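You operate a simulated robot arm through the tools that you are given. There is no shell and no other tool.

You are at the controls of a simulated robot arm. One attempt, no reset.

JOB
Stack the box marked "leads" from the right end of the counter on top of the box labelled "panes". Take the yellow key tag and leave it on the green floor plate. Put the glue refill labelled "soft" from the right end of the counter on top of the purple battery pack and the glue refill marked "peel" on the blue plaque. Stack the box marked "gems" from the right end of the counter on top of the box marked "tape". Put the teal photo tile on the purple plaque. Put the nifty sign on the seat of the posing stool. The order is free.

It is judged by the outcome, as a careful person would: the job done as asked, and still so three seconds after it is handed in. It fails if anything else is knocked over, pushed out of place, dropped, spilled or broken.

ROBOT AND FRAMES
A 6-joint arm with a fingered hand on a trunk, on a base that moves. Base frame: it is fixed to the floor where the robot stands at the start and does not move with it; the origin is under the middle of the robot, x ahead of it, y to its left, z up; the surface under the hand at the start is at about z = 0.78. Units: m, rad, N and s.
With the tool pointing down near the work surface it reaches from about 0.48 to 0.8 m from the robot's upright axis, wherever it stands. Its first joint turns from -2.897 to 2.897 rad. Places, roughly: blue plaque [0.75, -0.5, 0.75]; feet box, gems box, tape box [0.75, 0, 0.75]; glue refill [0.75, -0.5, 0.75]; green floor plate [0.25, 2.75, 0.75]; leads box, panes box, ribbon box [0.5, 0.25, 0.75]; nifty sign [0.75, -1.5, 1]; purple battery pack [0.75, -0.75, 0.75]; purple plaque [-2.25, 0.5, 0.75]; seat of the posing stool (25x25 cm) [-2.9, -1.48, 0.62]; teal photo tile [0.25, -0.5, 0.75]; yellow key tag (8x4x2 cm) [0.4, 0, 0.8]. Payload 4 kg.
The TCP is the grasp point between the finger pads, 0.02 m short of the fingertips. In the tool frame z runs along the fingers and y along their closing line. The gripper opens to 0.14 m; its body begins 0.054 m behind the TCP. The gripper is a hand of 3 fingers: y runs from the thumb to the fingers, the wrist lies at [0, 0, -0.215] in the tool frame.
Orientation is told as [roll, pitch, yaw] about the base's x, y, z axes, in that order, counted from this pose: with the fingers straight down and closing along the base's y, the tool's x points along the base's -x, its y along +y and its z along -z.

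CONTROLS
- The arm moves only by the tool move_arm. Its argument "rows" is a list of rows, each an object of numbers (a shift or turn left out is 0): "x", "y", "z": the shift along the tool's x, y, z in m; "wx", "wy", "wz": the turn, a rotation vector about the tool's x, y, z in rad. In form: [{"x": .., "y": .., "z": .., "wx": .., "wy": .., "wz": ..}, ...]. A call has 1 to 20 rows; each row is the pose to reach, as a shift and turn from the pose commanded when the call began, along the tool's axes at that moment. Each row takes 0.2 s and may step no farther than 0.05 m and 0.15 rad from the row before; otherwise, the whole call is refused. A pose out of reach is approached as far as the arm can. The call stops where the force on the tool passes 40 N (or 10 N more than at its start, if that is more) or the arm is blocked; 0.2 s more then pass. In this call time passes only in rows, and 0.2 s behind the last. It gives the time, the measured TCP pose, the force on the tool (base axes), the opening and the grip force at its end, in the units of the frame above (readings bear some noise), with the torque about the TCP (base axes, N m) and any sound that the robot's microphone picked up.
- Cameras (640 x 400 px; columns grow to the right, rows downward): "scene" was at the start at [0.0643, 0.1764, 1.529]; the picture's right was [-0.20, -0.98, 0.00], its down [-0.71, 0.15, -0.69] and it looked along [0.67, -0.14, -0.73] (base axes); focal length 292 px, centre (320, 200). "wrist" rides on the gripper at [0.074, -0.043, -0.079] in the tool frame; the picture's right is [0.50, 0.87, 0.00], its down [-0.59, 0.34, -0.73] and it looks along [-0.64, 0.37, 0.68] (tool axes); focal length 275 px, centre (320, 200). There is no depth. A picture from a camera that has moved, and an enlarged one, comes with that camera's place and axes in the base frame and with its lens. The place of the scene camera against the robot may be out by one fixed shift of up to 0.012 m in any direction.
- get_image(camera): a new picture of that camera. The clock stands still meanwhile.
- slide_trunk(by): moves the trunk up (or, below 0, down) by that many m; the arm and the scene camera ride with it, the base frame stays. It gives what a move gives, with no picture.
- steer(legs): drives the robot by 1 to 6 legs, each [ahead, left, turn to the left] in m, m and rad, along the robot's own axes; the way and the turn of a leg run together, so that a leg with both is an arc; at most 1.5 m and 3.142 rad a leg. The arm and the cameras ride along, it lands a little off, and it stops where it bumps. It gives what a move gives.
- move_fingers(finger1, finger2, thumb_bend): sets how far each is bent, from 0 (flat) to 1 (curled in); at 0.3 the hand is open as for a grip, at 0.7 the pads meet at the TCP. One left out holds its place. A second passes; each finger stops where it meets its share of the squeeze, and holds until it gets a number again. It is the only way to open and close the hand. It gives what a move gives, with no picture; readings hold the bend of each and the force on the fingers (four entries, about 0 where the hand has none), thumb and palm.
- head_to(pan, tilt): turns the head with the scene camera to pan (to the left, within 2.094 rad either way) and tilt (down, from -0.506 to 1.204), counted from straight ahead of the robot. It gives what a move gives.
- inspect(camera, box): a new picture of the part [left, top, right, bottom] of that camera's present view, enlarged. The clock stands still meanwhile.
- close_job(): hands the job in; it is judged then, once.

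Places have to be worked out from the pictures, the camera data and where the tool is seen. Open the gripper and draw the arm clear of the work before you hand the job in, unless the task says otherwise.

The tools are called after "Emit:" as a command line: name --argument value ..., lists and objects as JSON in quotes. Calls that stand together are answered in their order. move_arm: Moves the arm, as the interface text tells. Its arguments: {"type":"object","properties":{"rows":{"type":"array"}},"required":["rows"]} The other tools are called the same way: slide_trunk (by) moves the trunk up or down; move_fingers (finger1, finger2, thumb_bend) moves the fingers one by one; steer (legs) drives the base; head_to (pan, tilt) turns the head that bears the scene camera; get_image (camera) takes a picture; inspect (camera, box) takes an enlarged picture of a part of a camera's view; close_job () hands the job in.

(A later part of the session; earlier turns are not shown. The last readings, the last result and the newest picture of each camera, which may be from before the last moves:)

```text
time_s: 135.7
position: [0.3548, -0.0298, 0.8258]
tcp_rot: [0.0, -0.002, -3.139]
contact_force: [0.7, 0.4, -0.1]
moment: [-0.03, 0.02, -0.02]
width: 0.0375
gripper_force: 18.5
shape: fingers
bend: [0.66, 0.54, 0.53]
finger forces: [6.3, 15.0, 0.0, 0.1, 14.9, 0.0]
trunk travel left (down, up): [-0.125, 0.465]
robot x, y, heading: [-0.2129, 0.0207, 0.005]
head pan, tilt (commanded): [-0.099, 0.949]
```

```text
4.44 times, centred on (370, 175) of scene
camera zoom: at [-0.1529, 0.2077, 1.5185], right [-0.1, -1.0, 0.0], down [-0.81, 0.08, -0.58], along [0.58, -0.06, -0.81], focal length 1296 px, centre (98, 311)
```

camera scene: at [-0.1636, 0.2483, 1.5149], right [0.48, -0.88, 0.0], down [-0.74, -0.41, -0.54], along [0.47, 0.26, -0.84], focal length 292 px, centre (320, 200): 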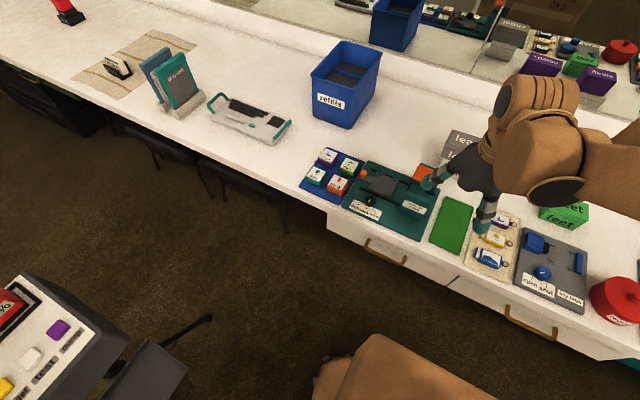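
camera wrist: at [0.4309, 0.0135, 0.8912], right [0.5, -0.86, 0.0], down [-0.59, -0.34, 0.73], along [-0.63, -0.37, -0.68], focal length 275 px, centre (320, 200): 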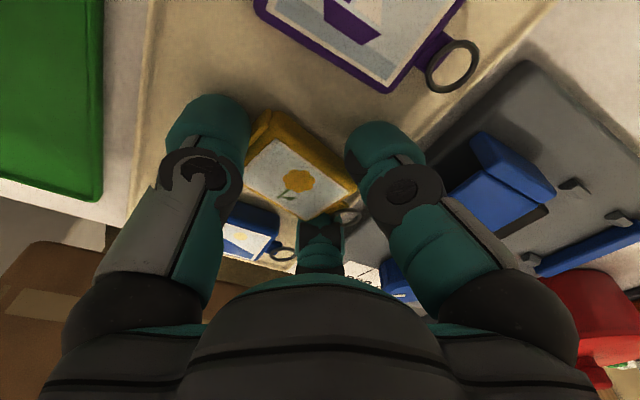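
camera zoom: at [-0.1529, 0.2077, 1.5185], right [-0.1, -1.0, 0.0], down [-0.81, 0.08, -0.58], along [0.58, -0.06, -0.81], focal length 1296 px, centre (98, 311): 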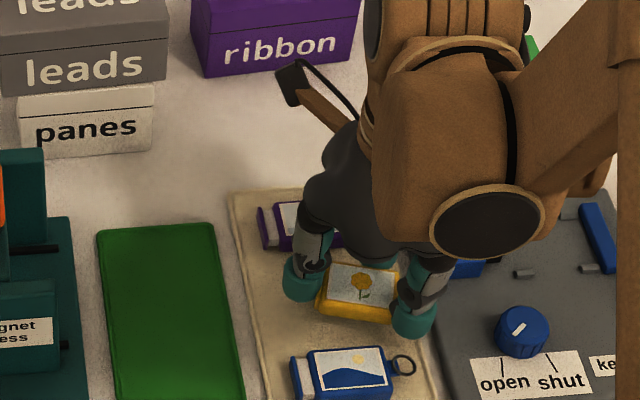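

The tag is held securely. I raise it to z≈1.05, then drive clear of the counter to plan the route to the left end (the gap by the kiosk is too narrow, so I'll go around the booth).

Emit:
move_arm --rows '[{"z": -0.04}, {"z": -0.08}, {"z": -0.12}, {"z": -0.16}, {"z": -0.2}, {"z": -0.23}]'

Emit:
steer --legs '[[0.0, -0.45, 0]]'

Emit:
get_image --camera "wrist"

Emit:
head_to --pan 2.09 --tilt 0.6

Emit:
get_image --camera "scene"

Emit:
head_to --pan -2.09 --tilt 0.6

Emit:
get_image --camera "scene"

```text
time_s: 137.1
position: [0.3548, -0.0303, 1.0577]
tcp_rot: [0.0, 0.0, -3.137]
contact_force: [-0.4, -0.8, -0.2]
moment: [0.03, 0.0, 0.0]
width: 0.0371
gripper_force: 18.1
shape: fingers
bend: [0.66, 0.54, 0.53]
finger forces: [6.4, 15.1, 0.1, 0.1, 14.7, 0.0]
trunk travel left (down, up): [-0.125, 0.465]
robot x, y, heading: [-0.2103, 0.0253, 0.001]
head pan, tilt (commanded): [-0.099, 0.949]
```

```text
time_s: 139.9
position: [0.3545, -0.4956, 1.0561]
tcp_rot: [0.001, 0.0, 3.133]
contact_force: [0.9, 0.5, 0.0]
moment: [0.02, 0.0, -0.02]
width: 0.0372
gripper_force: 18.0
shape: fingers
bend: [0.66, 0.54, 0.53]
finger forces: [6.4, 15.0, 0.0, 0.1, 14.6, 0.1]
trunk travel left (down, up): [-0.125, 0.465]
robot x, y, heading: [-0.2117, -0.4381, -0.007]
head pan, tilt (commanded): [-0.099, 0.949]
```

```text
taken
camera wrist: at [0.4299, -0.4541, 1.1355], right [0.49, -0.87, 0.0], down [-0.59, -0.34, 0.73], along [-0.64, -0.36, -0.68], focal length 275 px, centre (320, 200)
```

wrist: 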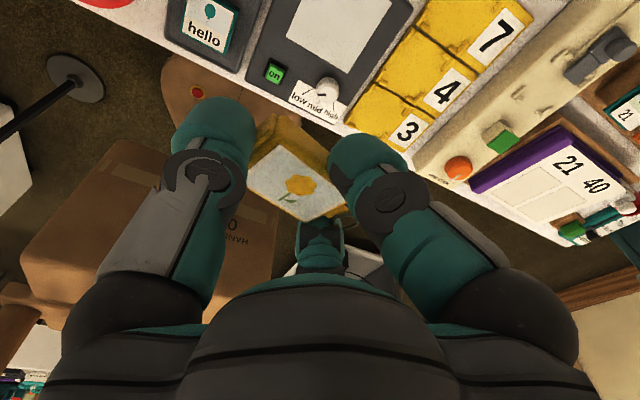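

```text
time_s: 141.9
position: [0.3539, -0.4966, 1.0553]
tcp_rot: [0.0, 0.0, 3.136]
contact_force: [0.3, 0.0, -0.8]
moment: [0.0, 0.02, 0.0]
width: 0.037
gripper_force: 18.5
shape: fingers
bend: [0.66, 0.54, 0.53]
finger forces: [6.3, 15.0, 0.0, 0.0, 14.7, 0.0]
trunk travel left (down, up): [-0.125, 0.465]
robot x, y, heading: [-0.212, -0.4355, -0.003]
head pan, tilt (commanded): [2.089, 0.6]
```

```text
taken
camera scene: at [-0.2671, -0.1687, 1.547], right [0.87, 0.49, 0.0], down [0.28, -0.49, -0.83], along [-0.4, 0.72, -0.56], focal length 292 px, centre (320, 200)
```

scene: 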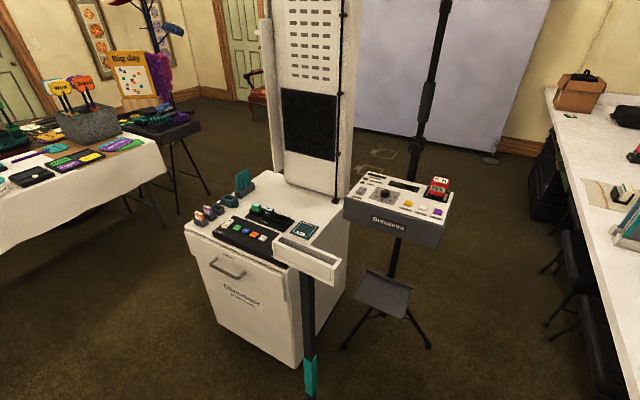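

```text
time_s: 145.3
position: [0.3533, -0.4978, 1.0559]
tcp_rot: [0.0, 0.001, 3.134]
contact_force: [-0.3, 0.2, 0.3]
moment: [0.0, -0.01, 0.06]
width: 0.0371
gripper_force: 17.6
shape: fingers
bend: [0.66, 0.54, 0.53]
finger forces: [6.4, 15.0, 0.1, 0.0, 14.7, 0.1]
trunk travel left (down, up): [-0.125, 0.465]
robot x, y, heading: [-0.2091, -0.4378, -0.004]
head pan, tilt (commanded): [-2.089, 0.6]
```

```text
taken
camera scene: at [-0.2681, -0.3223, 1.547], right [-0.87, 0.5, 0.0], down [0.28, 0.49, -0.83], along [-0.41, -0.71, -0.56], focal length 292 px, centre (320, 200)
```

scene: 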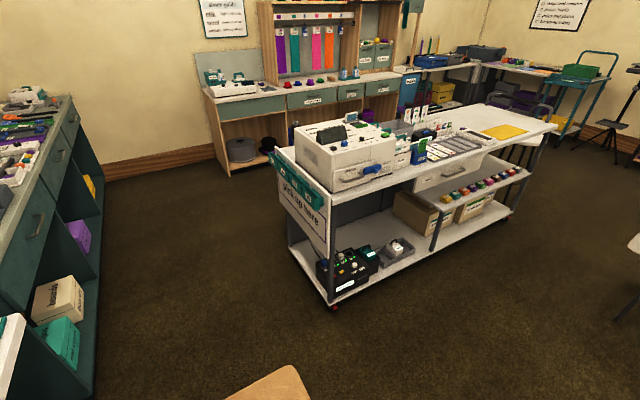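

The route: back away from the counter, turn to face +y, pass between the booth cabinet (x>-1.25) and the cloth table (x<-2.1), then come to the counter's left end. I start with backing up and turning left.

Emit:
steer --legs '[[-0.8, 0, 0]]'

Emit:
head_to --pan 2.09 --tilt 0.6

Emit:
get_image --camera "scene"

```text
time_s: 149.6
position: [-0.4482, -0.4915, 1.0561]
tcp_rot: [-0.001, 0.001, 3.131]
contact_force: [0.1, 0.2, -0.6]
moment: [-0.01, -0.02, -0.01]
width: 0.037
gripper_force: 18.1
shape: fingers
bend: [0.66, 0.54, 0.53]
finger forces: [6.4, 15.0, 0.1, 0.1, 14.6, 0.0]
trunk travel left (down, up): [-0.125, 0.465]
robot x, y, heading: [-1.0189, -0.4343, -0.008]
head pan, tilt (commanded): [-2.089, 0.6]
```

```text
time_s: 153.0
position: [-0.449, -0.4926, 1.0551]
tcp_rot: [0.002, 0.0, 3.129]
contact_force: [0.8, 0.0, -0.9]
moment: [-0.01, -0.04, 0.01]
width: 0.0371
gripper_force: 18.1
shape: fingers
bend: [0.66, 0.54, 0.53]
finger forces: [6.4, 14.9, 0.0, 0.0, 14.8, 0.0]
trunk travel left (down, up): [-0.125, 0.465]
robot x, y, heading: [-1.0146, -0.4352, -0.008]
head pan, tilt (commanded): [2.089, 0.6]
```

```text
taken
camera scene: at [-1.068, -0.1615, 1.547], right [0.87, 0.49, 0.0], down [0.27, -0.49, -0.83], along [-0.4, 0.72, -0.56], focal length 292 px, centre (320, 200)
```

scene: 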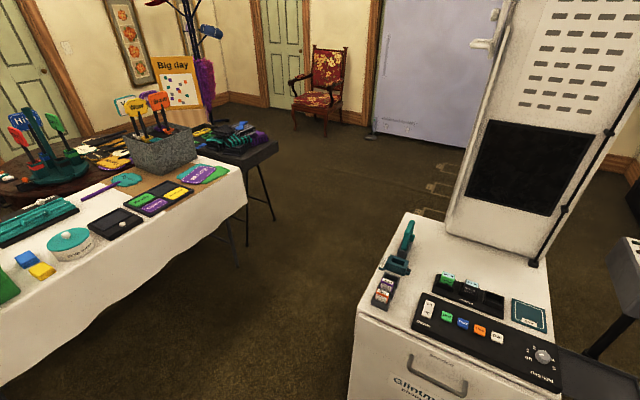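

The corridor between the cloth table (edge x≈-2.15) and the cabinet (x≈-1.24) is clear. I turn left 90° and shift to its middle line.

Emit:
steer --legs '[[0, 0, 1.579], [0, 0.68, 0]]'

Emit:
head_to --pan 0.0 --tilt 0.55

Emit:
get_image --camera "scene"

```text
time_s: 160.6
position: [-1.6381, 0.1245, 1.0568]
tcp_rot: [0.003, 0.001, -1.56]
contact_force: [0.5, 0.8, -1.2]
moment: [0.0, -0.02, -0.01]
width: 0.0372
gripper_force: 16.5
shape: fingers
bend: [0.66, 0.54, 0.53]
finger forces: [6.3, 13.2, 0.0, 0.0, 14.8, 0.0]
trunk travel left (down, up): [-0.125, 0.465]
robot x, y, heading: [-1.6845, -0.4447, 1.583]
head pan, tilt (commanded): [2.089, 0.6]
```

```text
time_s: 162.6
position: [-1.6374, 0.1235, 1.0567]
tcp_rot: [0.0, 0.002, -1.557]
contact_force: [-0.1, -0.5, -0.2]
moment: [0.01, -0.01, 0.01]
width: 0.0368
gripper_force: 16.9
shape: fingers
bend: [0.66, 0.54, 0.53]
finger forces: [6.4, 13.2, 0.1, 0.1, 14.6, 0.1]
trunk travel left (down, up): [-0.125, 0.465]
robot x, y, heading: [-1.6875, -0.4413, 1.589]
head pan, tilt (commanded): [0.0, 0.55]
```

```text
taken
camera scene: at [-1.8699, -0.372, 1.5514], right [1.0, 0.01, 0.0], down [0.01, -0.52, -0.85], along [-0.01, 0.85, -0.52], focal length 292 px, centre (320, 200)
```

scene: 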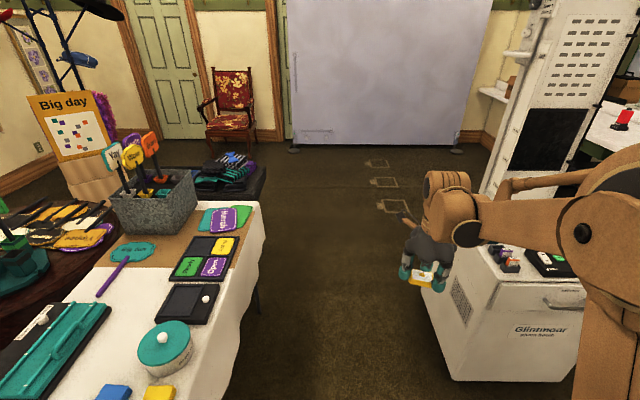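

The tag is still in hand and the way ahead is clear. I drive ahead through the corridor in two legs.

Emit:
steer --legs '[[1.3, 0, -0.012]]'

Emit:
get_image --camera "scene"

```text
time_s: 169.2
position: [-1.6226, 1.4365, 1.0549]
tcp_rot: [0.0, -0.001, -1.585]
contact_force: [-0.2, -0.3, 0.4]
moment: [0.01, 0.01, -0.01]
width: 0.037
gripper_force: 17.4
shape: fingers
bend: [0.66, 0.54, 0.53]
finger forces: [6.2, 13.1, 0.0, 0.0, 14.6, 0.0]
trunk travel left (down, up): [-0.125, 0.465]
robot x, y, heading: [-1.6852, 0.874, 1.551]
head pan, tilt (commanded): [0.0, 0.55]
```

```text
taken
camera scene: at [-1.8678, 0.9475, 1.5514], right [1.0, -0.01, 0.0], down [-0.01, -0.52, -0.85], along [0.01, 0.85, -0.52], focal length 292 px, centre (320, 200)
```

scene: 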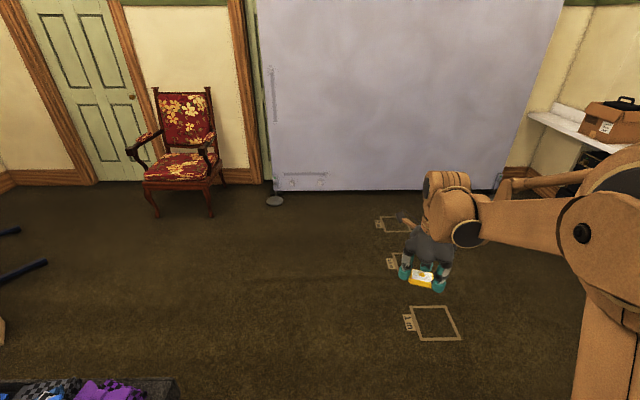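

Open floor ahead. I go on 1.3 m, then turn right to face the counter again.

Emit:
steer --legs '[[1.35, 0, 0], [0, 0, -1.551]]'

Emit:
get_image --camera "scene"

```text
time_s: 179.8
position: [-1.094, 2.1848, 1.0557]
tcp_rot: [0.001, -0.001, 3.139]
contact_force: [0.1, 0.3, 0.0]
moment: [-0.02, -0.03, 0.01]
width: 0.0368
gripper_force: 16.4
shape: fingers
bend: [0.66, 0.54, 0.54]
finger forces: [6.3, 12.1, 0.0, 0.0, 14.4, 0.1]
trunk travel left (down, up): [-0.125, 0.465]
robot x, y, heading: [-1.6601, 2.2395, -0.007]
head pan, tilt (commanded): [0.0, 0.55]
```

```text
taken
camera scene: at [-1.5829, 2.4333, 1.5515], right [0.0, -1.0, 0.0], down [-0.52, 0.0, -0.85], along [0.85, 0.0, -0.52], focal length 292 px, centre (320, 200)
```

scene: 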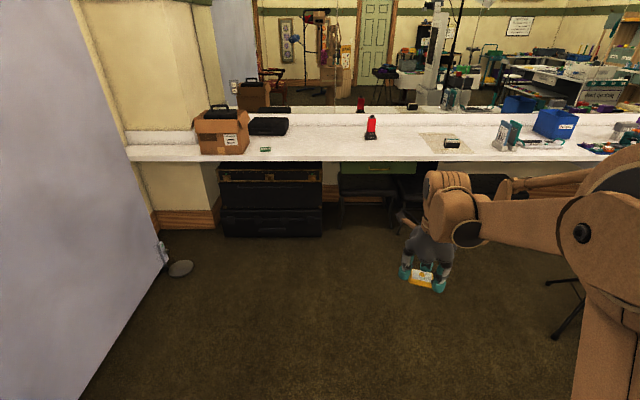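

The small green plate is at about (0.36, 2.81) on the counter. I drive ahead 1.4 m and left 0.36 m.

Emit:
steer --legs '[[1.38, 0, 0.007], [0, 0.37, 0]]'

Emit:
head_to --pan 0.1 --tilt 0.8

Emit:
get_image --camera "scene"

Emit:
get_image --camera "wrist"

```text
time_s: 188.6
position: [0.2763, 2.5516, 1.0556]
tcp_rot: [0.002, 0.0, 3.131]
contact_force: [0.3, 0.2, -0.1]
moment: [-0.04, -0.01, -0.02]
width: 0.0366
gripper_force: 16.6
shape: fingers
bend: [0.66, 0.54, 0.54]
finger forces: [6.4, 12.0, 0.0, 0.1, 14.4, 0.0]
trunk travel left (down, up): [-0.125, 0.465]
robot x, y, heading: [-0.286, 2.612, -0.009]
head pan, tilt (commanded): [0.0, 0.55]
```

```text
time_s: 189.4
position: [0.2754, 2.5512, 1.055]
tcp_rot: [-0.001, 0.0, 3.129]
contact_force: [0.0, -0.8, 0.5]
moment: [-0.02, 0.0, 0.01]
width: 0.0365
gripper_force: 16.3
shape: fingers
bend: [0.66, 0.54, 0.54]
finger forces: [6.4, 12.0, 0.0, 0.0, 14.3, 0.0]
trunk travel left (down, up): [-0.125, 0.465]
robot x, y, heading: [-0.287, 2.6124, -0.007]
head pan, tilt (commanded): [0.099, 0.799]
```

```text
taken
camera scene: at [-0.2204, 2.811, 1.5301], right [0.09, -1.0, 0.0], down [-0.71, -0.06, -0.7], along [0.69, 0.06, -0.72], focal length 292 px, centre (320, 200)
```

scene: 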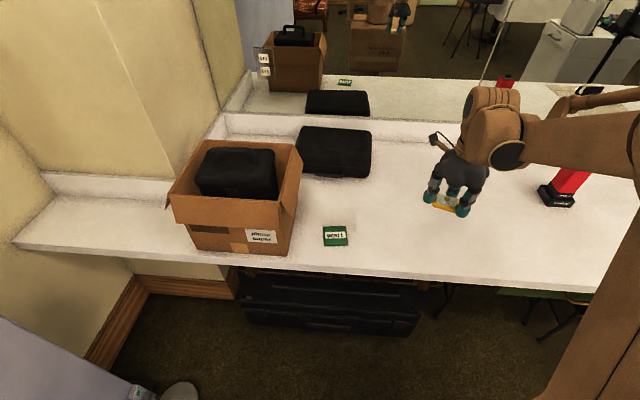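

```text
taken
camera wrist: at [0.352, 2.5926, 1.1354], right [0.49, -0.87, 0.0], down [-0.59, -0.33, 0.73], along [-0.64, -0.36, -0.68], focal length 275 px, centre (320, 200)
```

wrist: 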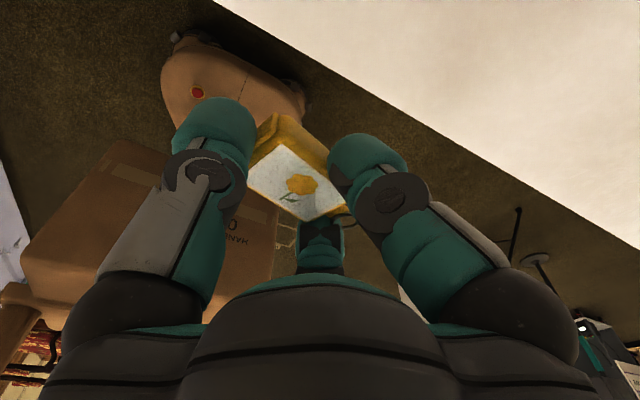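

I zoom on the green plate, and the held tag, to plan the placement.

Emit:
inspect --camera "scene" --box '[290, 205, 390, 270]'

Emit:
inspect --camera "wrist" --box '[200, 80, 440, 260]'

Emit:
inspect --camera "scene" --box '[400, 120, 520, 230]'

```text
6.15 times, centred on (340, 238) of scene
camera zoom: at [-0.2204, 2.811, 1.5301], right [0.09, -1.0, 0.0], down [-0.71, -0.06, -0.7], along [0.69, 0.06, -0.72], focal length 1794 px, centre (197, -31)
```

zoom: 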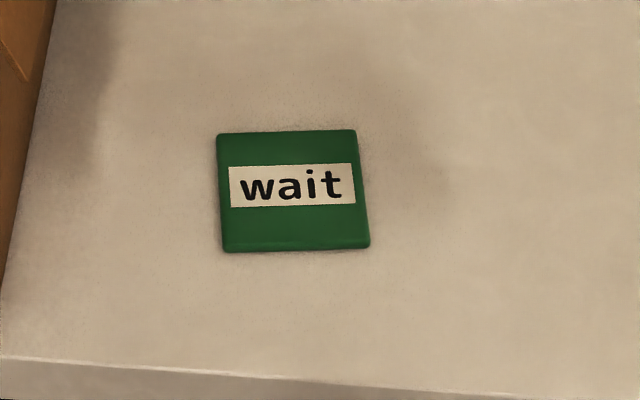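

```text
2.22 times, centred on (320, 170) of wrist
camera zoom: at [0.352, 2.5926, 1.1354], right [0.49, -0.87, 0.0], down [-0.59, -0.33, 0.73], along [-0.64, -0.36, -0.68], focal length 612 px, centre (320, 267)
```

zoom: 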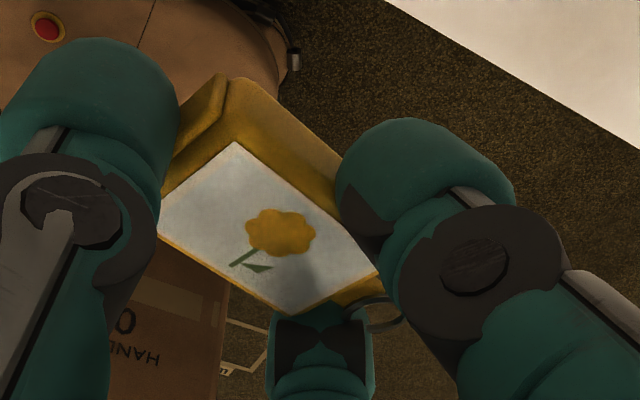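

```text
3.64 times, centred on (460, 175) of scene
camera zoom: at [-0.2204, 2.811, 1.5301], right [0.09, -1.0, 0.0], down [-0.71, -0.06, -0.7], along [0.69, 0.06, -0.72], focal length 1060 px, centre (-189, 291)
```

zoom: 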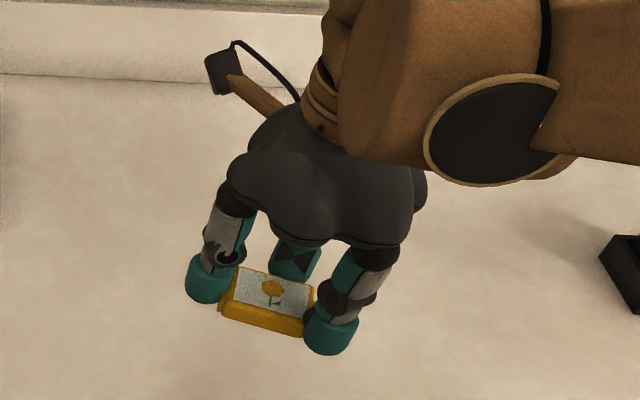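

The target is the green "wait" plate, ≈7.3 cm square at (0.341, 2.811). The tag lies ≈28° turned in the hand, its centre about (-8, +2) mm from the TCP. I move above the plate.

Emit:
move_arm --rows '[{"x": 0.0117, "y": -0.0431}, {"x": 0.0234, "y": -0.0862}, {"x": 0.0352, "y": -0.1294}, {"x": 0.0469, "y": -0.1725}, {"x": 0.0586, "y": -0.2156}, {"x": 0.0703, "y": -0.2587}]'

Emit:
move_arm --rows '[{"z": 0.04}, {"z": 0.08}, {"z": 0.12}]'

Emit:
get_image --camera "wrist"

Emit:
inspect --camera "scene" --box '[270, 150, 430, 270]'

```text
time_s: 190.8
position: [0.3503, 2.8089, 1.053]
tcp_rot: [0.004, 0.001, 3.128]
contact_force: [0.5, -0.2, 0.1]
moment: [0.0, 0.0, 0.0]
width: 0.0365
gripper_force: 16.1
shape: fingers
bend: [0.66, 0.54, 0.54]
finger forces: [6.5, 12.0, 0.1, 0.1, 14.4, 0.1]
trunk travel left (down, up): [-0.125, 0.465]
robot x, y, heading: [-0.2899, 2.6111, -0.01]
head pan, tilt (commanded): [0.099, 0.799]
```

```text
time_s: 191.6
position: [0.3501, 2.8079, 0.9353]
tcp_rot: [0.001, 0.0, 3.128]
contact_force: [0.6, -0.9, -0.3]
moment: [-0.01, 0.0, -0.04]
width: 0.0366
gripper_force: 16.3
shape: fingers
bend: [0.66, 0.54, 0.54]
finger forces: [6.4, 12.1, 0.0, 0.1, 14.2, 0.1]
trunk travel left (down, up): [-0.125, 0.465]
robot x, y, heading: [-0.2843, 2.6117, -0.011]
head pan, tilt (commanded): [0.099, 0.799]
```

```text
taken
camera wrist: at [0.4258, 2.8501, 1.014], right [0.49, -0.87, 0.0], down [-0.59, -0.33, 0.73], along [-0.64, -0.36, -0.68], focal length 275 px, centre (320, 200)
```

wrist: 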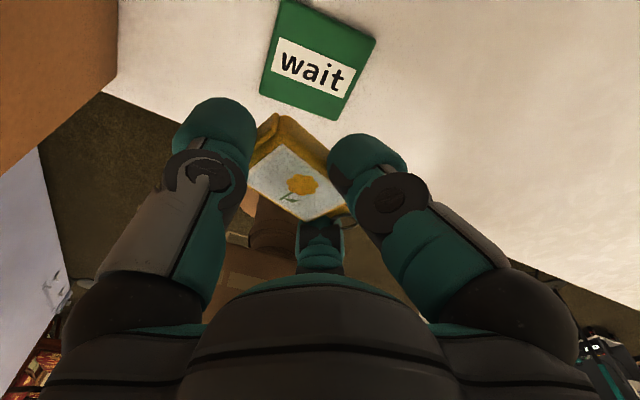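

```text
3.33 times, centred on (350, 210) of scene
camera zoom: at [-0.2198, 2.8114, 1.53], right [0.09, -1.0, 0.0], down [-0.71, -0.06, -0.7], along [0.69, 0.06, -0.72], focal length 972 px, centre (220, 167)
```

zoom: 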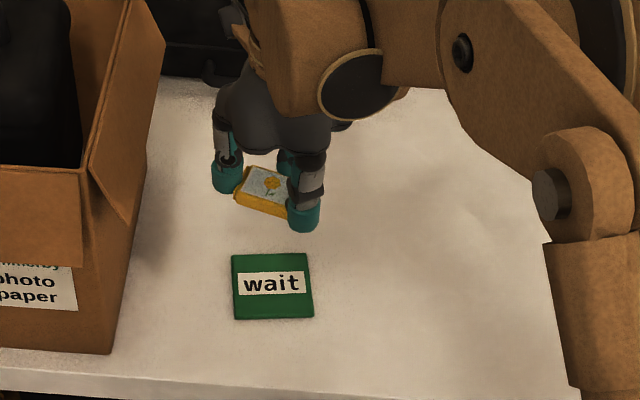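

Plate centre ≈ (0.345, 2.809); the tag's centre is within 3 mm of it. I lower to near contact and then gently to touch.

Emit:
move_arm --rows '[{"z": 0.04}, {"z": 0.08}, {"z": 0.11}]'

Emit:
move_arm --rows '[{"z": 0.004}, {"z": 0.008}]'

Emit:
inspect --camera "scene" --box '[290, 180, 390, 265]'

Emit:
inspect --camera "wrist" --box '[200, 60, 440, 260]'

```text
time_s: 192.4
position: [0.3485, 2.8099, 0.8241]
tcp_rot: [0.002, 0.0, 3.129]
contact_force: [0.1, -0.3, 0.3]
moment: [0.02, -0.02, 0.0]
width: 0.0364
gripper_force: 16.4
shape: fingers
bend: [0.66, 0.54, 0.54]
finger forces: [6.4, 12.3, 0.1, 0.0, 14.2, 0.0]
trunk travel left (down, up): [-0.125, 0.465]
robot x, y, heading: [-0.2885, 2.6109, -0.008]
head pan, tilt (commanded): [0.099, 0.799]
```

```text
time_s: 193.0
position: [0.3489, 2.8092, 0.8155]
tcp_rot: [0.001, 0.0, 3.127]
contact_force: [0.1, 0.7, 0.1]
moment: [0.05, 0.0, -0.01]
width: 0.0363
gripper_force: 16.8
shape: fingers
bend: [0.66, 0.54, 0.54]
finger forces: [6.6, 12.2, 0.0, 0.1, 14.2, 0.0]
trunk travel left (down, up): [-0.125, 0.465]
robot x, y, heading: [-0.2878, 2.6108, -0.008]
head pan, tilt (commanded): [0.099, 0.799]
```

```text
4.71 times, centred on (340, 222) of scene
camera zoom: at [-0.2202, 2.8113, 1.53], right [0.09, -1.0, 0.0], down [-0.71, -0.06, -0.7], along [0.69, 0.06, -0.72], focal length 1372 px, centre (226, 94)
```

zoom: 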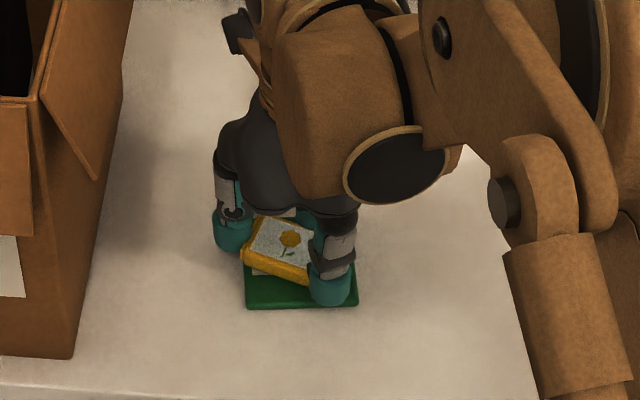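

```text
2.00 times, centred on (320, 160) of wrist
camera zoom: at [0.4251, 2.8517, 0.896], right [0.49, -0.87, 0.0], down [-0.59, -0.33, 0.73], along [-0.64, -0.36, -0.68], focal length 551 px, centre (320, 280)
```

zoom: 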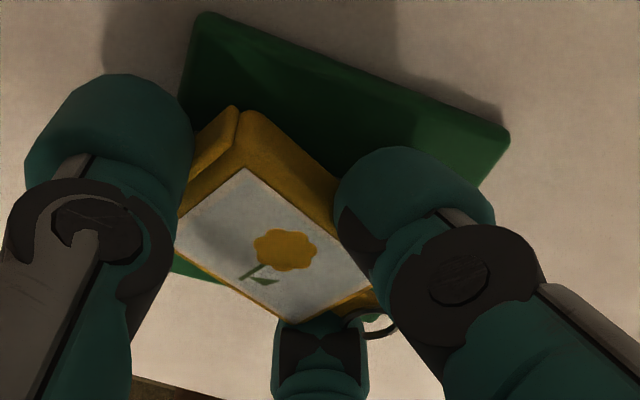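

No contact yet; I ease down a few more millimetres.

Emit:
move_arm --rows '[{"z": 0.002}, {"z": 0.004}]'

Emit:
move_arm --rows '[{"z": 0.002}, {"z": 0.003}]'

```text
time_s: 193.6
position: [0.3476, 2.8109, 0.8156]
tcp_rot: [0.0, 0.001, 3.13]
contact_force: [3.5, 1.9, 15.5]
moment: [-0.21, 0.45, -0.01]
width: 0.0366
gripper_force: 21.3
shape: fingers
bend: [0.66, 0.54, 0.54]
finger forces: [7.6, 19.0, 0.0, 0.1, 15.2, 0.0]
trunk travel left (down, up): [-0.125, 0.465]
robot x, y, heading: [-0.2865, 2.6137, -0.011]
head pan, tilt (commanded): [0.099, 0.799]
```

```text
time_s: 194.2
position: [0.3481, 2.8097, 0.8137]
tcp_rot: [0.002, 0.003, 3.129]
contact_force: [3.9, 1.9, 26.1]
moment: [-0.49, 0.92, 0.01]
width: 0.0367
gripper_force: 28.4
shape: fingers
bend: [0.66, 0.54, 0.54]
finger forces: [7.1, 34.0, 0.0, 0.1, 15.5, 0.0]
trunk travel left (down, up): [-0.125, 0.465]
robot x, y, heading: [-0.2897, 2.6115, -0.009]
head pan, tilt (commanded): [0.099, 0.799]
stopped in row 2: the force on the tool passed its limit at 42 N (the readings are from after the stop); the commanded pose is now the measured one
```

Finger 2's tip is on the plate, so the tag is at most a couple of millimetres above it. I ease up 2 mm and open gently: fingers first a little, then the thumb.

Emit:
move_arm --rows '[{"z": -0.002}]'

Emit:
move_fingers --finger1 0.56 --finger2 0.48 --thumb_bend 0.42

Emit:
inspect --camera "wrist" --box '[160, 40, 480, 260]'

Emit:
inspect --camera "scene" --box '[290, 180, 390, 265]'

```text
time_s: 194.6
position: [0.3477, 2.809, 0.8144]
tcp_rot: [0.001, 0.001, 3.13]
contact_force: [-0.7, 0.6, 8.8]
moment: [-0.18, 0.36, -0.01]
width: 0.0368
gripper_force: 19.4
shape: fingers
bend: [0.66, 0.54, 0.54]
finger forces: [6.5, 18.0, 0.0, 0.0, 14.3, 0.0]
trunk travel left (down, up): [-0.125, 0.465]
robot x, y, heading: [-0.2897, 2.609, -0.009]
head pan, tilt (commanded): [0.099, 0.799]
```

```text
time_s: 195.6
position: [0.3487, 2.8098, 0.8146]
tcp_rot: [0.0, 0.002, 3.131]
contact_force: [2.8, 2.5, 18.0]
moment: [-0.44, 0.5, 0.01]
width: 0.0672
gripper_force: 9.0
shape: fingers
bend: [0.56, 0.51, 0.42]
finger forces: [2.0, 15.8, 0.0, 0.0, 0.0, 0.0]
trunk travel left (down, up): [-0.125, 0.465]
robot x, y, heading: [-0.2886, 2.6111, -0.014]
head pan, tilt (commanded): [0.099, 0.799]
```

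```text
1.82 times, centred on (320, 150) of wrist
camera zoom: at [0.4247, 2.8511, 0.8943], right [0.49, -0.87, 0.0], down [-0.59, -0.33, 0.73], along [-0.64, -0.36, -0.68], focal length 500 px, centre (320, 291)
```

zoom: 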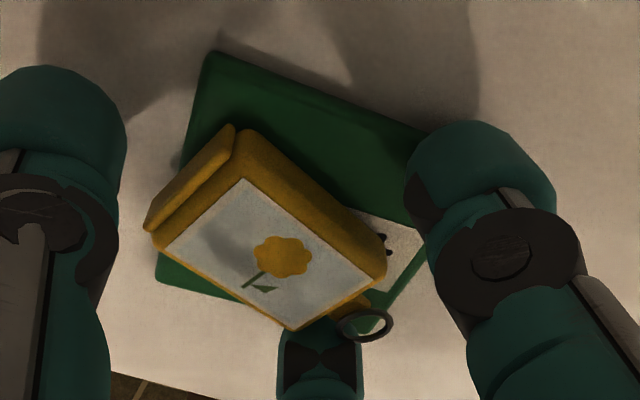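

```text
4.71 times, centred on (340, 222) of scene
camera zoom: at [-0.2216, 2.811, 1.5302], right [0.09, -1.0, 0.0], down [-0.71, -0.06, -0.7], along [0.69, 0.06, -0.72], focal length 1372 px, centre (226, 94)
```

zoom: 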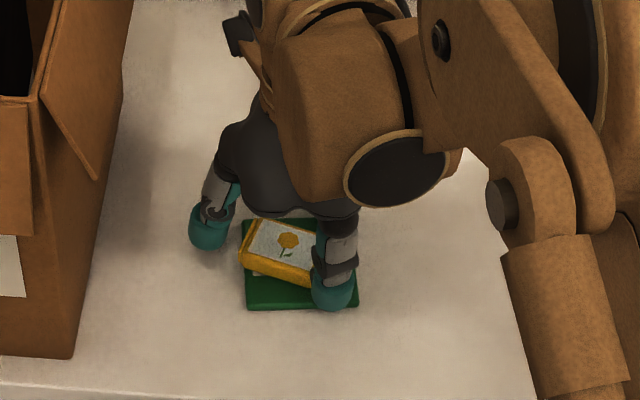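

The tag looks to be on the plate; finger 2 still presses the plate. I raise the hand 6 mm to unload it and look again.

Emit:
move_arm --rows '[{"z": -0.003}, {"z": -0.006}]'

Emit:
inspect --camera "wrist" --box '[160, 40, 480, 260]'

```text
time_s: 196.2
position: [0.3495, 2.8087, 0.8196]
tcp_rot: [0.0, -0.003, 3.13]
contact_force: [0.1, 0.7, -0.1]
moment: [-0.02, -0.02, 0.03]
width: 0.0675
gripper_force: 0.1
shape: fingers
bend: [0.56, 0.48, 0.42]
finger forces: [0.1, 0.0, 0.0, 0.0, 0.0, 0.1]
trunk travel left (down, up): [-0.125, 0.465]
robot x, y, heading: [-0.2912, 2.6123, -0.007]
head pan, tilt (commanded): [0.099, 0.799]
```

```text
1.82 times, centred on (320, 150) of wrist
camera zoom: at [0.4251, 2.851, 0.8991], right [0.49, -0.87, 0.0], down [-0.59, -0.33, 0.73], along [-0.64, -0.36, -0.68], focal length 500 px, centre (320, 291)
```

zoom: 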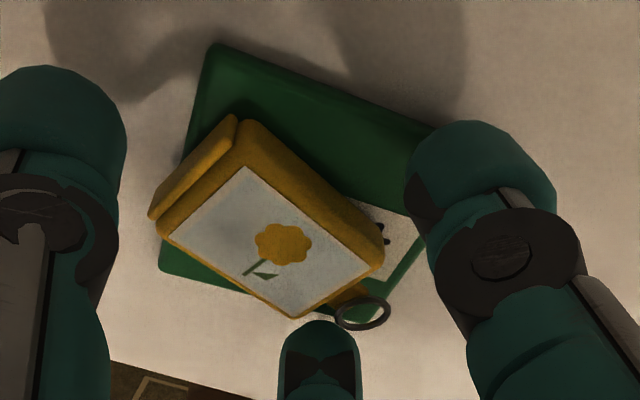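

The tag lies free and flat on the plate. I open the fingers further and rise to check how well it is centred.

Emit:
move_fingers --finger1 0.45 --finger2 0.42 --thumb_bend 0.35

Emit:
move_arm --rows '[{"z": -0.02}, {"z": -0.05}, {"z": -0.09}, {"z": -0.13}, {"z": -0.17}]'

Emit:
inspect --camera "wrist" --box '[220, 0, 420, 125]'

Emit:
inspect --camera "scene" --box '[290, 195, 390, 270]'

```text
time_s: 197.2
position: [0.349, 2.8094, 0.8201]
tcp_rot: [0.001, 0.002, 3.13]
contact_force: [0.1, 0.5, -0.1]
moment: [0.02, 0.03, 0.0]
width: 0.0949
gripper_force: 0.0
shape: fingers
bend: [0.45, 0.42, 0.35]
finger forces: [0.1, 0.0, 0.0, 0.1, 0.0, 0.1]
trunk travel left (down, up): [-0.125, 0.465]
robot x, y, heading: [-0.2872, 2.6098, -0.011]
head pan, tilt (commanded): [0.099, 0.799]
```

```text
time_s: 198.4
position: [0.3492, 2.8091, 0.9905]
tcp_rot: [0.001, 0.003, 3.132]
contact_force: [0.0, -0.1, 0.4]
moment: [0.01, 0.02, 0.0]
width: 0.0946
gripper_force: 0.0
shape: fingers
bend: [0.45, 0.42, 0.35]
finger forces: [0.0, 0.0, 0.1, 0.1, 0.0, 0.1]
trunk travel left (down, up): [-0.125, 0.465]
robot x, y, heading: [-0.2898, 2.6096, -0.012]
head pan, tilt (commanded): [0.099, 0.799]
```

```text
3.20 times, centred on (320, 62) of wrist
camera zoom: at [0.4252, 2.8524, 1.0695], right [0.49, -0.87, 0.0], down [-0.59, -0.33, 0.73], along [-0.64, -0.36, -0.68], focal length 881 px, centre (320, 640)
```

zoom: 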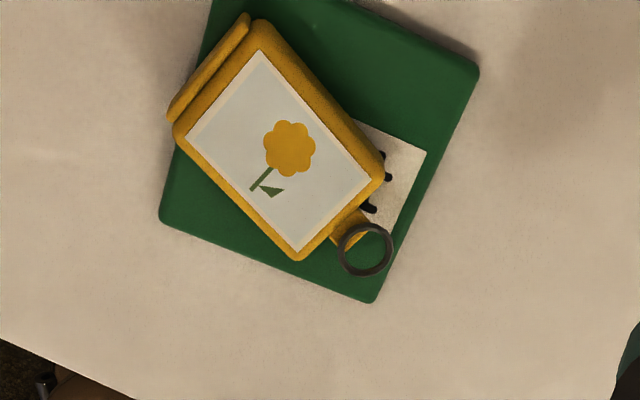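

```text
5.33 times, centred on (340, 232) of scene
camera zoom: at [-0.2207, 2.8111, 1.5301], right [0.09, -1.0, 0.0], down [-0.71, -0.06, -0.7], along [0.69, 0.06, -0.72], focal length 1555 px, centre (213, 27)
```

zoom: 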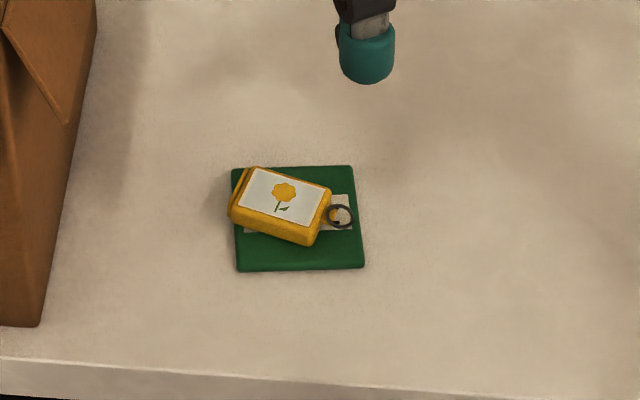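

The yellow tag rests on the green plate. Now for the teal tile: I raise the hand, turn the wrist back to yaw -π/2, and drive back along the same route.

Emit:
move_arm --rows '[{"z": -0.03, "wz": -0.14}, {"z": -0.06, "wz": -0.28}, {"z": -0.06, "wz": -0.42}, {"z": -0.06, "wz": -0.56}, {"z": -0.06, "wz": -0.7}, {"z": -0.06, "wz": -0.84}, {"z": -0.06, "wz": -0.98}, {"z": -0.06, "wz": -1.12}, {"z": -0.06, "wz": -1.26}, {"z": -0.06, "wz": -1.4}, {"z": -0.06, "wz": -1.55}]'

Emit:
steer --legs '[[-1.38, 0, 0.01], [0, -0.36, 0]]'

```text
time_s: 200.8
position: [0.347, 2.81, 1.0498]
tcp_rot: [0.0, -0.001, -1.601]
contact_force: [-0.3, 0.5, 0.7]
moment: [0.04, 0.04, 0.01]
width: 0.0949
gripper_force: 0.0
shape: fingers
bend: [0.45, 0.42, 0.35]
finger forces: [0.0, 0.0, 0.0, 0.0, 0.0, 0.0]
trunk travel left (down, up): [-0.125, 0.465]
robot x, y, heading: [-0.2891, 2.6109, -0.012]
head pan, tilt (commanded): [0.099, 0.799]
```

```text
time_s: 209.6
position: [-1.0117, 2.4583, 1.0495]
tcp_rot: [0.002, 0.0, -1.59]
contact_force: [-0.3, -0.7, -0.8]
moment: [0.01, 0.02, -0.07]
width: 0.095
gripper_force: 0.1
shape: fingers
bend: [0.45, 0.42, 0.35]
finger forces: [0.0, 0.0, 0.1, 0.1, 0.1, 0.0]
trunk travel left (down, up): [-0.125, 0.465]
robot x, y, heading: [-1.649, 2.2546, 0.002]
head pan, tilt (commanded): [0.099, 0.799]
```

I bring the hand back in front of the robot, then turn to face +y and reverse through the corridor.

Emit:
move_arm --rows '[{"x": -0.04, "y": -0.0092}, {"x": -0.08, "y": -0.0184}, {"x": -0.12, "y": -0.0276}, {"x": -0.16, "y": -0.0368}, {"x": -0.201, "y": -0.046}]'

Emit:
steer --legs '[[0, 0, 1.57], [-1.35, 0.0, 0]]'

```text
time_s: 210.8
position: [-1.0615, 2.2583, 1.0485]
tcp_rot: [0.002, 0.0, -1.592]
contact_force: [0.5, 0.2, 0.0]
moment: [0.03, 0.0, -0.02]
width: 0.095
gripper_force: 0.2
shape: fingers
bend: [0.45, 0.42, 0.35]
finger forces: [0.0, 0.0, 0.0, 0.0, 0.1, 0.1]
trunk travel left (down, up): [-0.125, 0.465]
robot x, y, heading: [-1.6468, 2.2556, 0.001]
head pan, tilt (commanded): [0.099, 0.799]
```

```text
time_s: 221.4
position: [-1.6246, 1.5074, 1.0488]
tcp_rot: [0.003, 0.001, 0.016]
contact_force: [-0.5, 0.4, -0.1]
moment: [-0.01, 0.0, -0.02]
width: 0.0949
gripper_force: 0.1
shape: fingers
bend: [0.45, 0.42, 0.35]
finger forces: [0.0, 0.0, 0.0, 0.1, 0.0, 0.0]
trunk travel left (down, up): [-0.125, 0.465]
robot x, y, heading: [-1.5965, 0.9206, 1.608]
head pan, tilt (commanded): [0.099, 0.799]
```

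I drifted slightly toward the cabinet; I shift 9 cm left, straighten, and reverse on. On the way I'll also look at the purple plaque's table.

Emit:
steer --legs '[[0, 0.09, -0.037], [-0.45, 0, 0]]'

Emit:
head_to --pan 1.2 --tilt 0.7

Emit:
get_image --camera "scene"

```text
time_s: 224.8
position: [-1.6934, 1.0555, 1.0489]
tcp_rot: [0.002, 0.003, -0.022]
contact_force: [0.1, -0.1, -0.5]
moment: [-0.01, 0.01, 0.01]
width: 0.0951
gripper_force: 0.2
shape: fingers
bend: [0.45, 0.42, 0.35]
finger forces: [0.0, 0.0, 0.0, 0.1, 0.0, 0.0]
trunk travel left (down, up): [-0.125, 0.465]
robot x, y, heading: [-1.6882, 0.4691, 1.571]
head pan, tilt (commanded): [0.099, 0.799]
```

```text
time_s: 226.1
position: [-1.6919, 1.0555, 1.0491]
tcp_rot: [0.002, 0.0, -0.022]
contact_force: [0.6, 0.0, 0.0]
moment: [0.02, 0.03, -0.03]
width: 0.095
gripper_force: 0.1
shape: fingers
bend: [0.45, 0.42, 0.35]
finger forces: [0.0, 0.1, 0.0, 0.0, 0.1, 0.1]
trunk travel left (down, up): [-0.125, 0.465]
robot x, y, heading: [-1.6875, 0.4695, 1.569]
head pan, tilt (commanded): [1.201, 0.7]
```

```text
taken
camera scene: at [-1.9508, 0.4839, 1.5383], right [0.36, 0.93, 0.0], down [0.6, -0.23, -0.76], along [-0.71, 0.28, -0.64], focal length 292 px, centre (320, 200)
```

scene: 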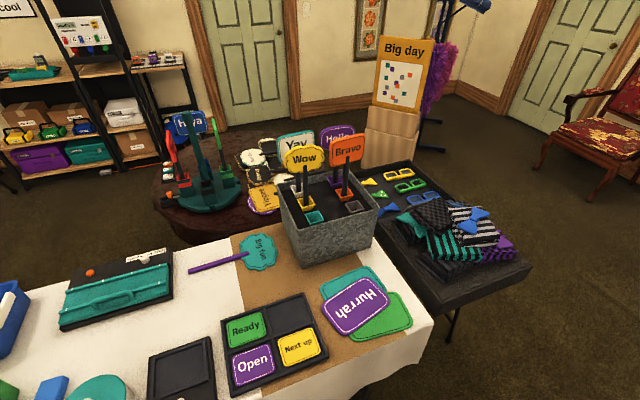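

The purple "Open" plaque in the black tray (≈(-2.28, 0.44)) matches the stated place. I zoom in to study its surroundings.

Emit:
inspect --camera "scene" --box '[210, 280, 360, 400]'

Emit:
head_to --pan 1.5 --tilt 1.0

Emit:
get_image --camera "scene"

```text
3.33 times, centred on (285, 340) of scene
camera zoom: at [-1.9508, 0.4839, 1.5383], right [0.36, 0.93, 0.0], down [0.6, -0.23, -0.76], along [-0.71, 0.28, -0.64], focal length 972 px, centre (437, -267)
```

zoom: 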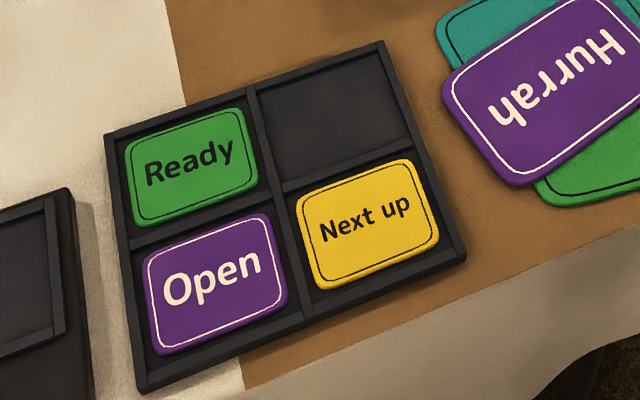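

```text
time_s: 226.9
position: [-1.692, 1.0559, 1.0488]
tcp_rot: [0.0, -0.002, -0.023]
contact_force: [0.3, -0.8, -0.3]
moment: [-0.01, -0.02, 0.04]
width: 0.095
gripper_force: 0.0
shape: fingers
bend: [0.45, 0.42, 0.35]
finger forces: [0.0, 0.0, 0.1, 0.0, 0.0, 0.0]
trunk travel left (down, up): [-0.125, 0.465]
robot x, y, heading: [-1.6864, 0.4681, 1.571]
head pan, tilt (commanded): [1.499, 1.0]
```

```text
taken
camera scene: at [-1.9412, 0.4581, 1.515], right [0.07, 1.0, 0.0], down [0.84, -0.06, -0.54], along [-0.54, 0.04, -0.84], focal length 292 px, centre (320, 200)
```

scene: 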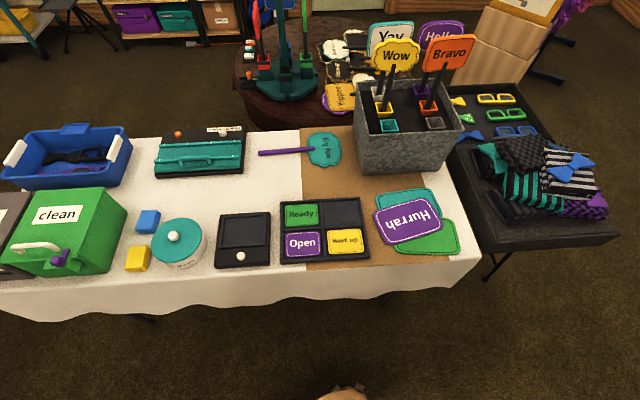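

The plaque sits in a tray cell at ≈(-2.28, 0.435), reachable from this corridor with the arm to the left. Now I return to the counter for the tile.

Emit:
steer --legs '[[-0.92, 0, 0], [0, -0.68, 0], [0, 0, -1.571]]'

Emit:
head_to --pan 0.0 --tilt 0.6

Emit:
get_image --camera "scene"

```text
time_s: 238.8
position: [-0.4192, -0.4172, 1.0488]
tcp_rot: [0.003, 0.002, -1.568]
contact_force: [1.0, -0.6, -0.5]
moment: [-0.01, 0.02, 0.0]
width: 0.0949
gripper_force: 0.1
shape: fingers
bend: [0.45, 0.42, 0.35]
finger forces: [0.0, 0.0, 0.1, 0.0, 0.0, 0.1]
trunk travel left (down, up): [-0.125, 0.465]
robot x, y, heading: [-1.0085, -0.438, 0.025]
head pan, tilt (commanded): [1.499, 1.0]
```

```text
time_s: 240.4
position: [-0.4192, -0.4179, 1.0479]
tcp_rot: [0.001, -0.003, -1.565]
contact_force: [0.4, -0.3, -0.3]
moment: [-0.02, 0.01, 0.01]
width: 0.0947
gripper_force: 0.0
shape: fingers
bend: [0.45, 0.42, 0.35]
finger forces: [0.0, 0.0, 0.0, 0.1, 0.0, 0.0]
trunk travel left (down, up): [-0.125, 0.465]
robot x, y, heading: [-1.0043, -0.4378, 0.024]
head pan, tilt (commanded): [0.0, 0.6]
```

```text
taken
camera scene: at [-0.9353, -0.2447, 1.5469], right [0.03, -1.0, 0.0], down [-0.57, -0.01, -0.82], along [0.82, 0.02, -0.57], focal length 292 px, centre (320, 200)
```

scene: 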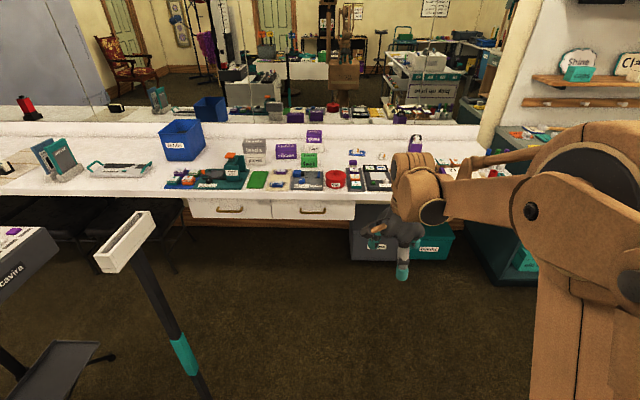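

I drive up toward the counter and look at the tile row.

Emit:
steer --legs '[[0.72, 0, -0.022]]'

Emit:
head_to --pan -0.15 --tilt 0.9

Emit:
get_image --camera "scene"

Emit:
get_image --camera "wrist"

```text
time_s: 244.3
position: [0.2924, -0.414, 1.0484]
tcp_rot: [-0.001, 0.002, -1.582]
contact_force: [-0.6, 0.1, 0.1]
moment: [-0.01, 0.01, 0.0]
width: 0.0947
gripper_force: 0.0
shape: fingers
bend: [0.45, 0.42, 0.35]
finger forces: [0.1, 0.0, 0.0, 0.0, 0.1, 0.0]
trunk travel left (down, up): [-0.125, 0.465]
robot x, y, heading: [-0.2944, -0.4261, 0.008]
head pan, tilt (commanded): [0.0, 0.6]
```

```text
time_s: 245.1
position: [0.2926, -0.4144, 1.0475]
tcp_rot: [0.001, -0.001, -1.583]
contact_force: [0.8, 0.0, 0.4]
moment: [-0.03, 0.03, 0.01]
width: 0.0947
gripper_force: 0.1
shape: fingers
bend: [0.45, 0.42, 0.35]
finger forces: [0.1, 0.0, 0.0, 0.0, 0.0, 0.0]
trunk travel left (down, up): [-0.125, 0.465]
robot x, y, heading: [-0.2925, -0.4263, 0.009]
head pan, tilt (commanded): [-0.15, 0.901]
```

```text
taken
camera scene: at [-0.2344, -0.2445, 1.5222], right [-0.14, -0.99, 0.0], down [-0.78, 0.11, -0.62], along [0.62, -0.09, -0.78], focal length 292 px, centre (320, 200)
```

scene: 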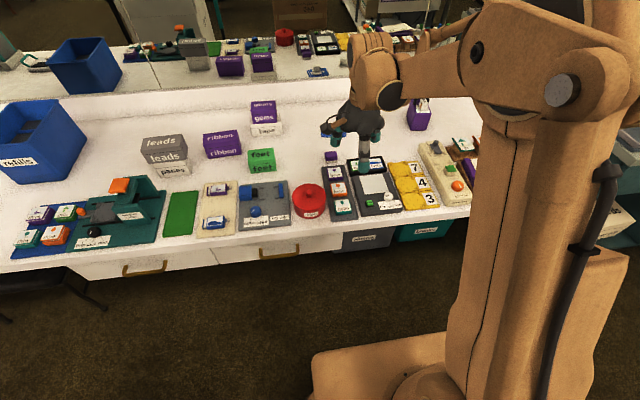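

```text
taken
camera wrist: at [0.2523, -0.3398, 1.1279], right [0.87, 0.49, 0.0], down [0.33, -0.59, 0.74], along [0.36, -0.64, -0.68], focal length 275 px, centre (320, 200)
```

wrist: 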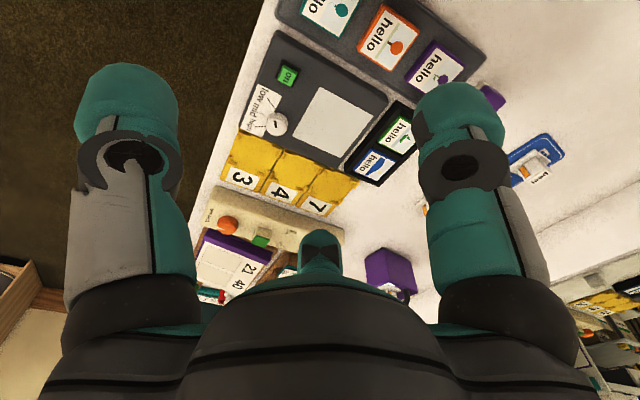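

I zoom the scene view on the tile row, and shift the hand a bit to see the teal tile from the wrist.

Emit:
inspect --camera "scene" --box '[270, 150, 410, 240]'

Emit:
move_arm --rows '[{"x": 0.03, "y": 0.01}, {"x": 0.06, "y": 0.02}]'

Emit:
get_image --camera "wrist"

Emit:
inspect --camera "wrist" --box '[220, 0, 460, 150]'

```text
4.44 times, centred on (340, 195) of scene
camera zoom: at [-0.2344, -0.2445, 1.5222], right [-0.14, -0.99, 0.0], down [-0.78, 0.11, -0.62], along [0.62, -0.09, -0.78], focal length 1296 px, centre (231, 222)
```

zoom: 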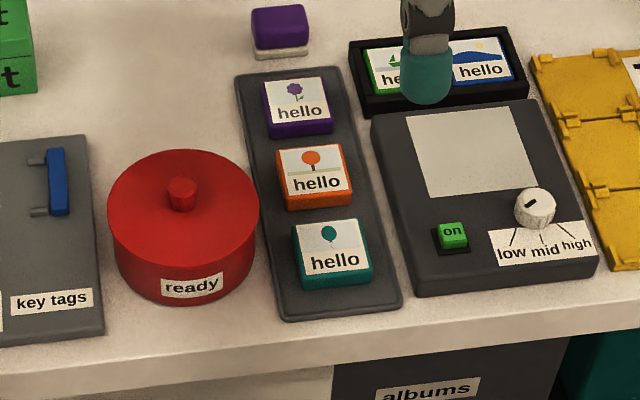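

```text
time_s: 245.7
position: [0.314, -0.3529, 1.0487]
tcp_rot: [0.001, -0.003, -1.58]
contact_force: [-0.2, 0.6, -0.7]
moment: [-0.02, -0.02, 0.01]
width: 0.0951
gripper_force: 0.1
shape: fingers
bend: [0.45, 0.42, 0.35]
finger forces: [0.1, 0.1, 0.0, 0.1, 0.0, 0.1]
trunk travel left (down, up): [-0.125, 0.465]
robot x, y, heading: [-0.2927, -0.4273, 0.006]
head pan, tilt (commanded): [-0.15, 0.901]
```

```text
taken
camera wrist: at [0.2731, -0.2788, 1.1283], right [0.87, 0.49, 0.0], down [0.33, -0.59, 0.74], along [0.36, -0.64, -0.68], focal length 275 px, centre (320, 200)
```

wrist: 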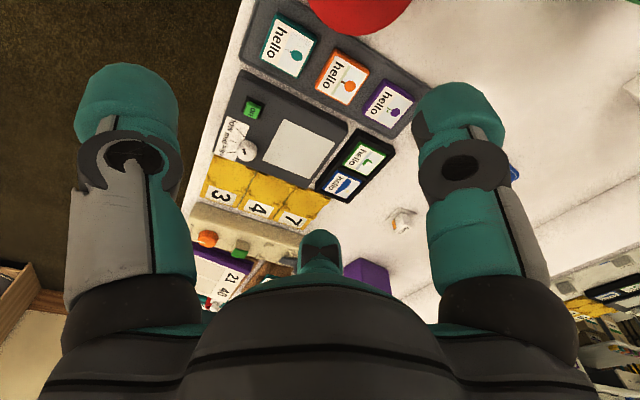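

```text
2.67 times, centred on (340, 75) of wrist
camera zoom: at [0.2731, -0.2788, 1.1283], right [0.87, 0.49, 0.0], down [0.33, -0.59, 0.74], along [0.36, -0.64, -0.68], focal length 734 px, centre (267, 533)
```

zoom: 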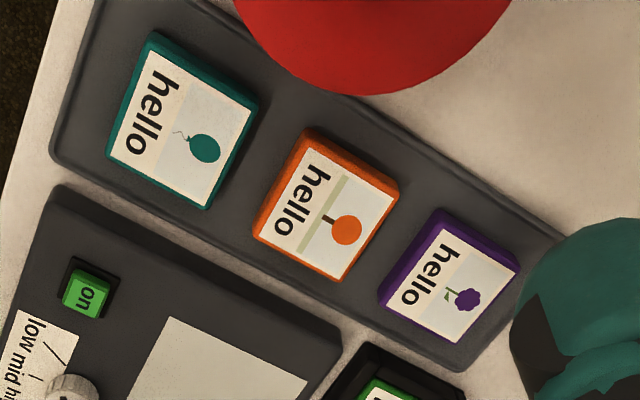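

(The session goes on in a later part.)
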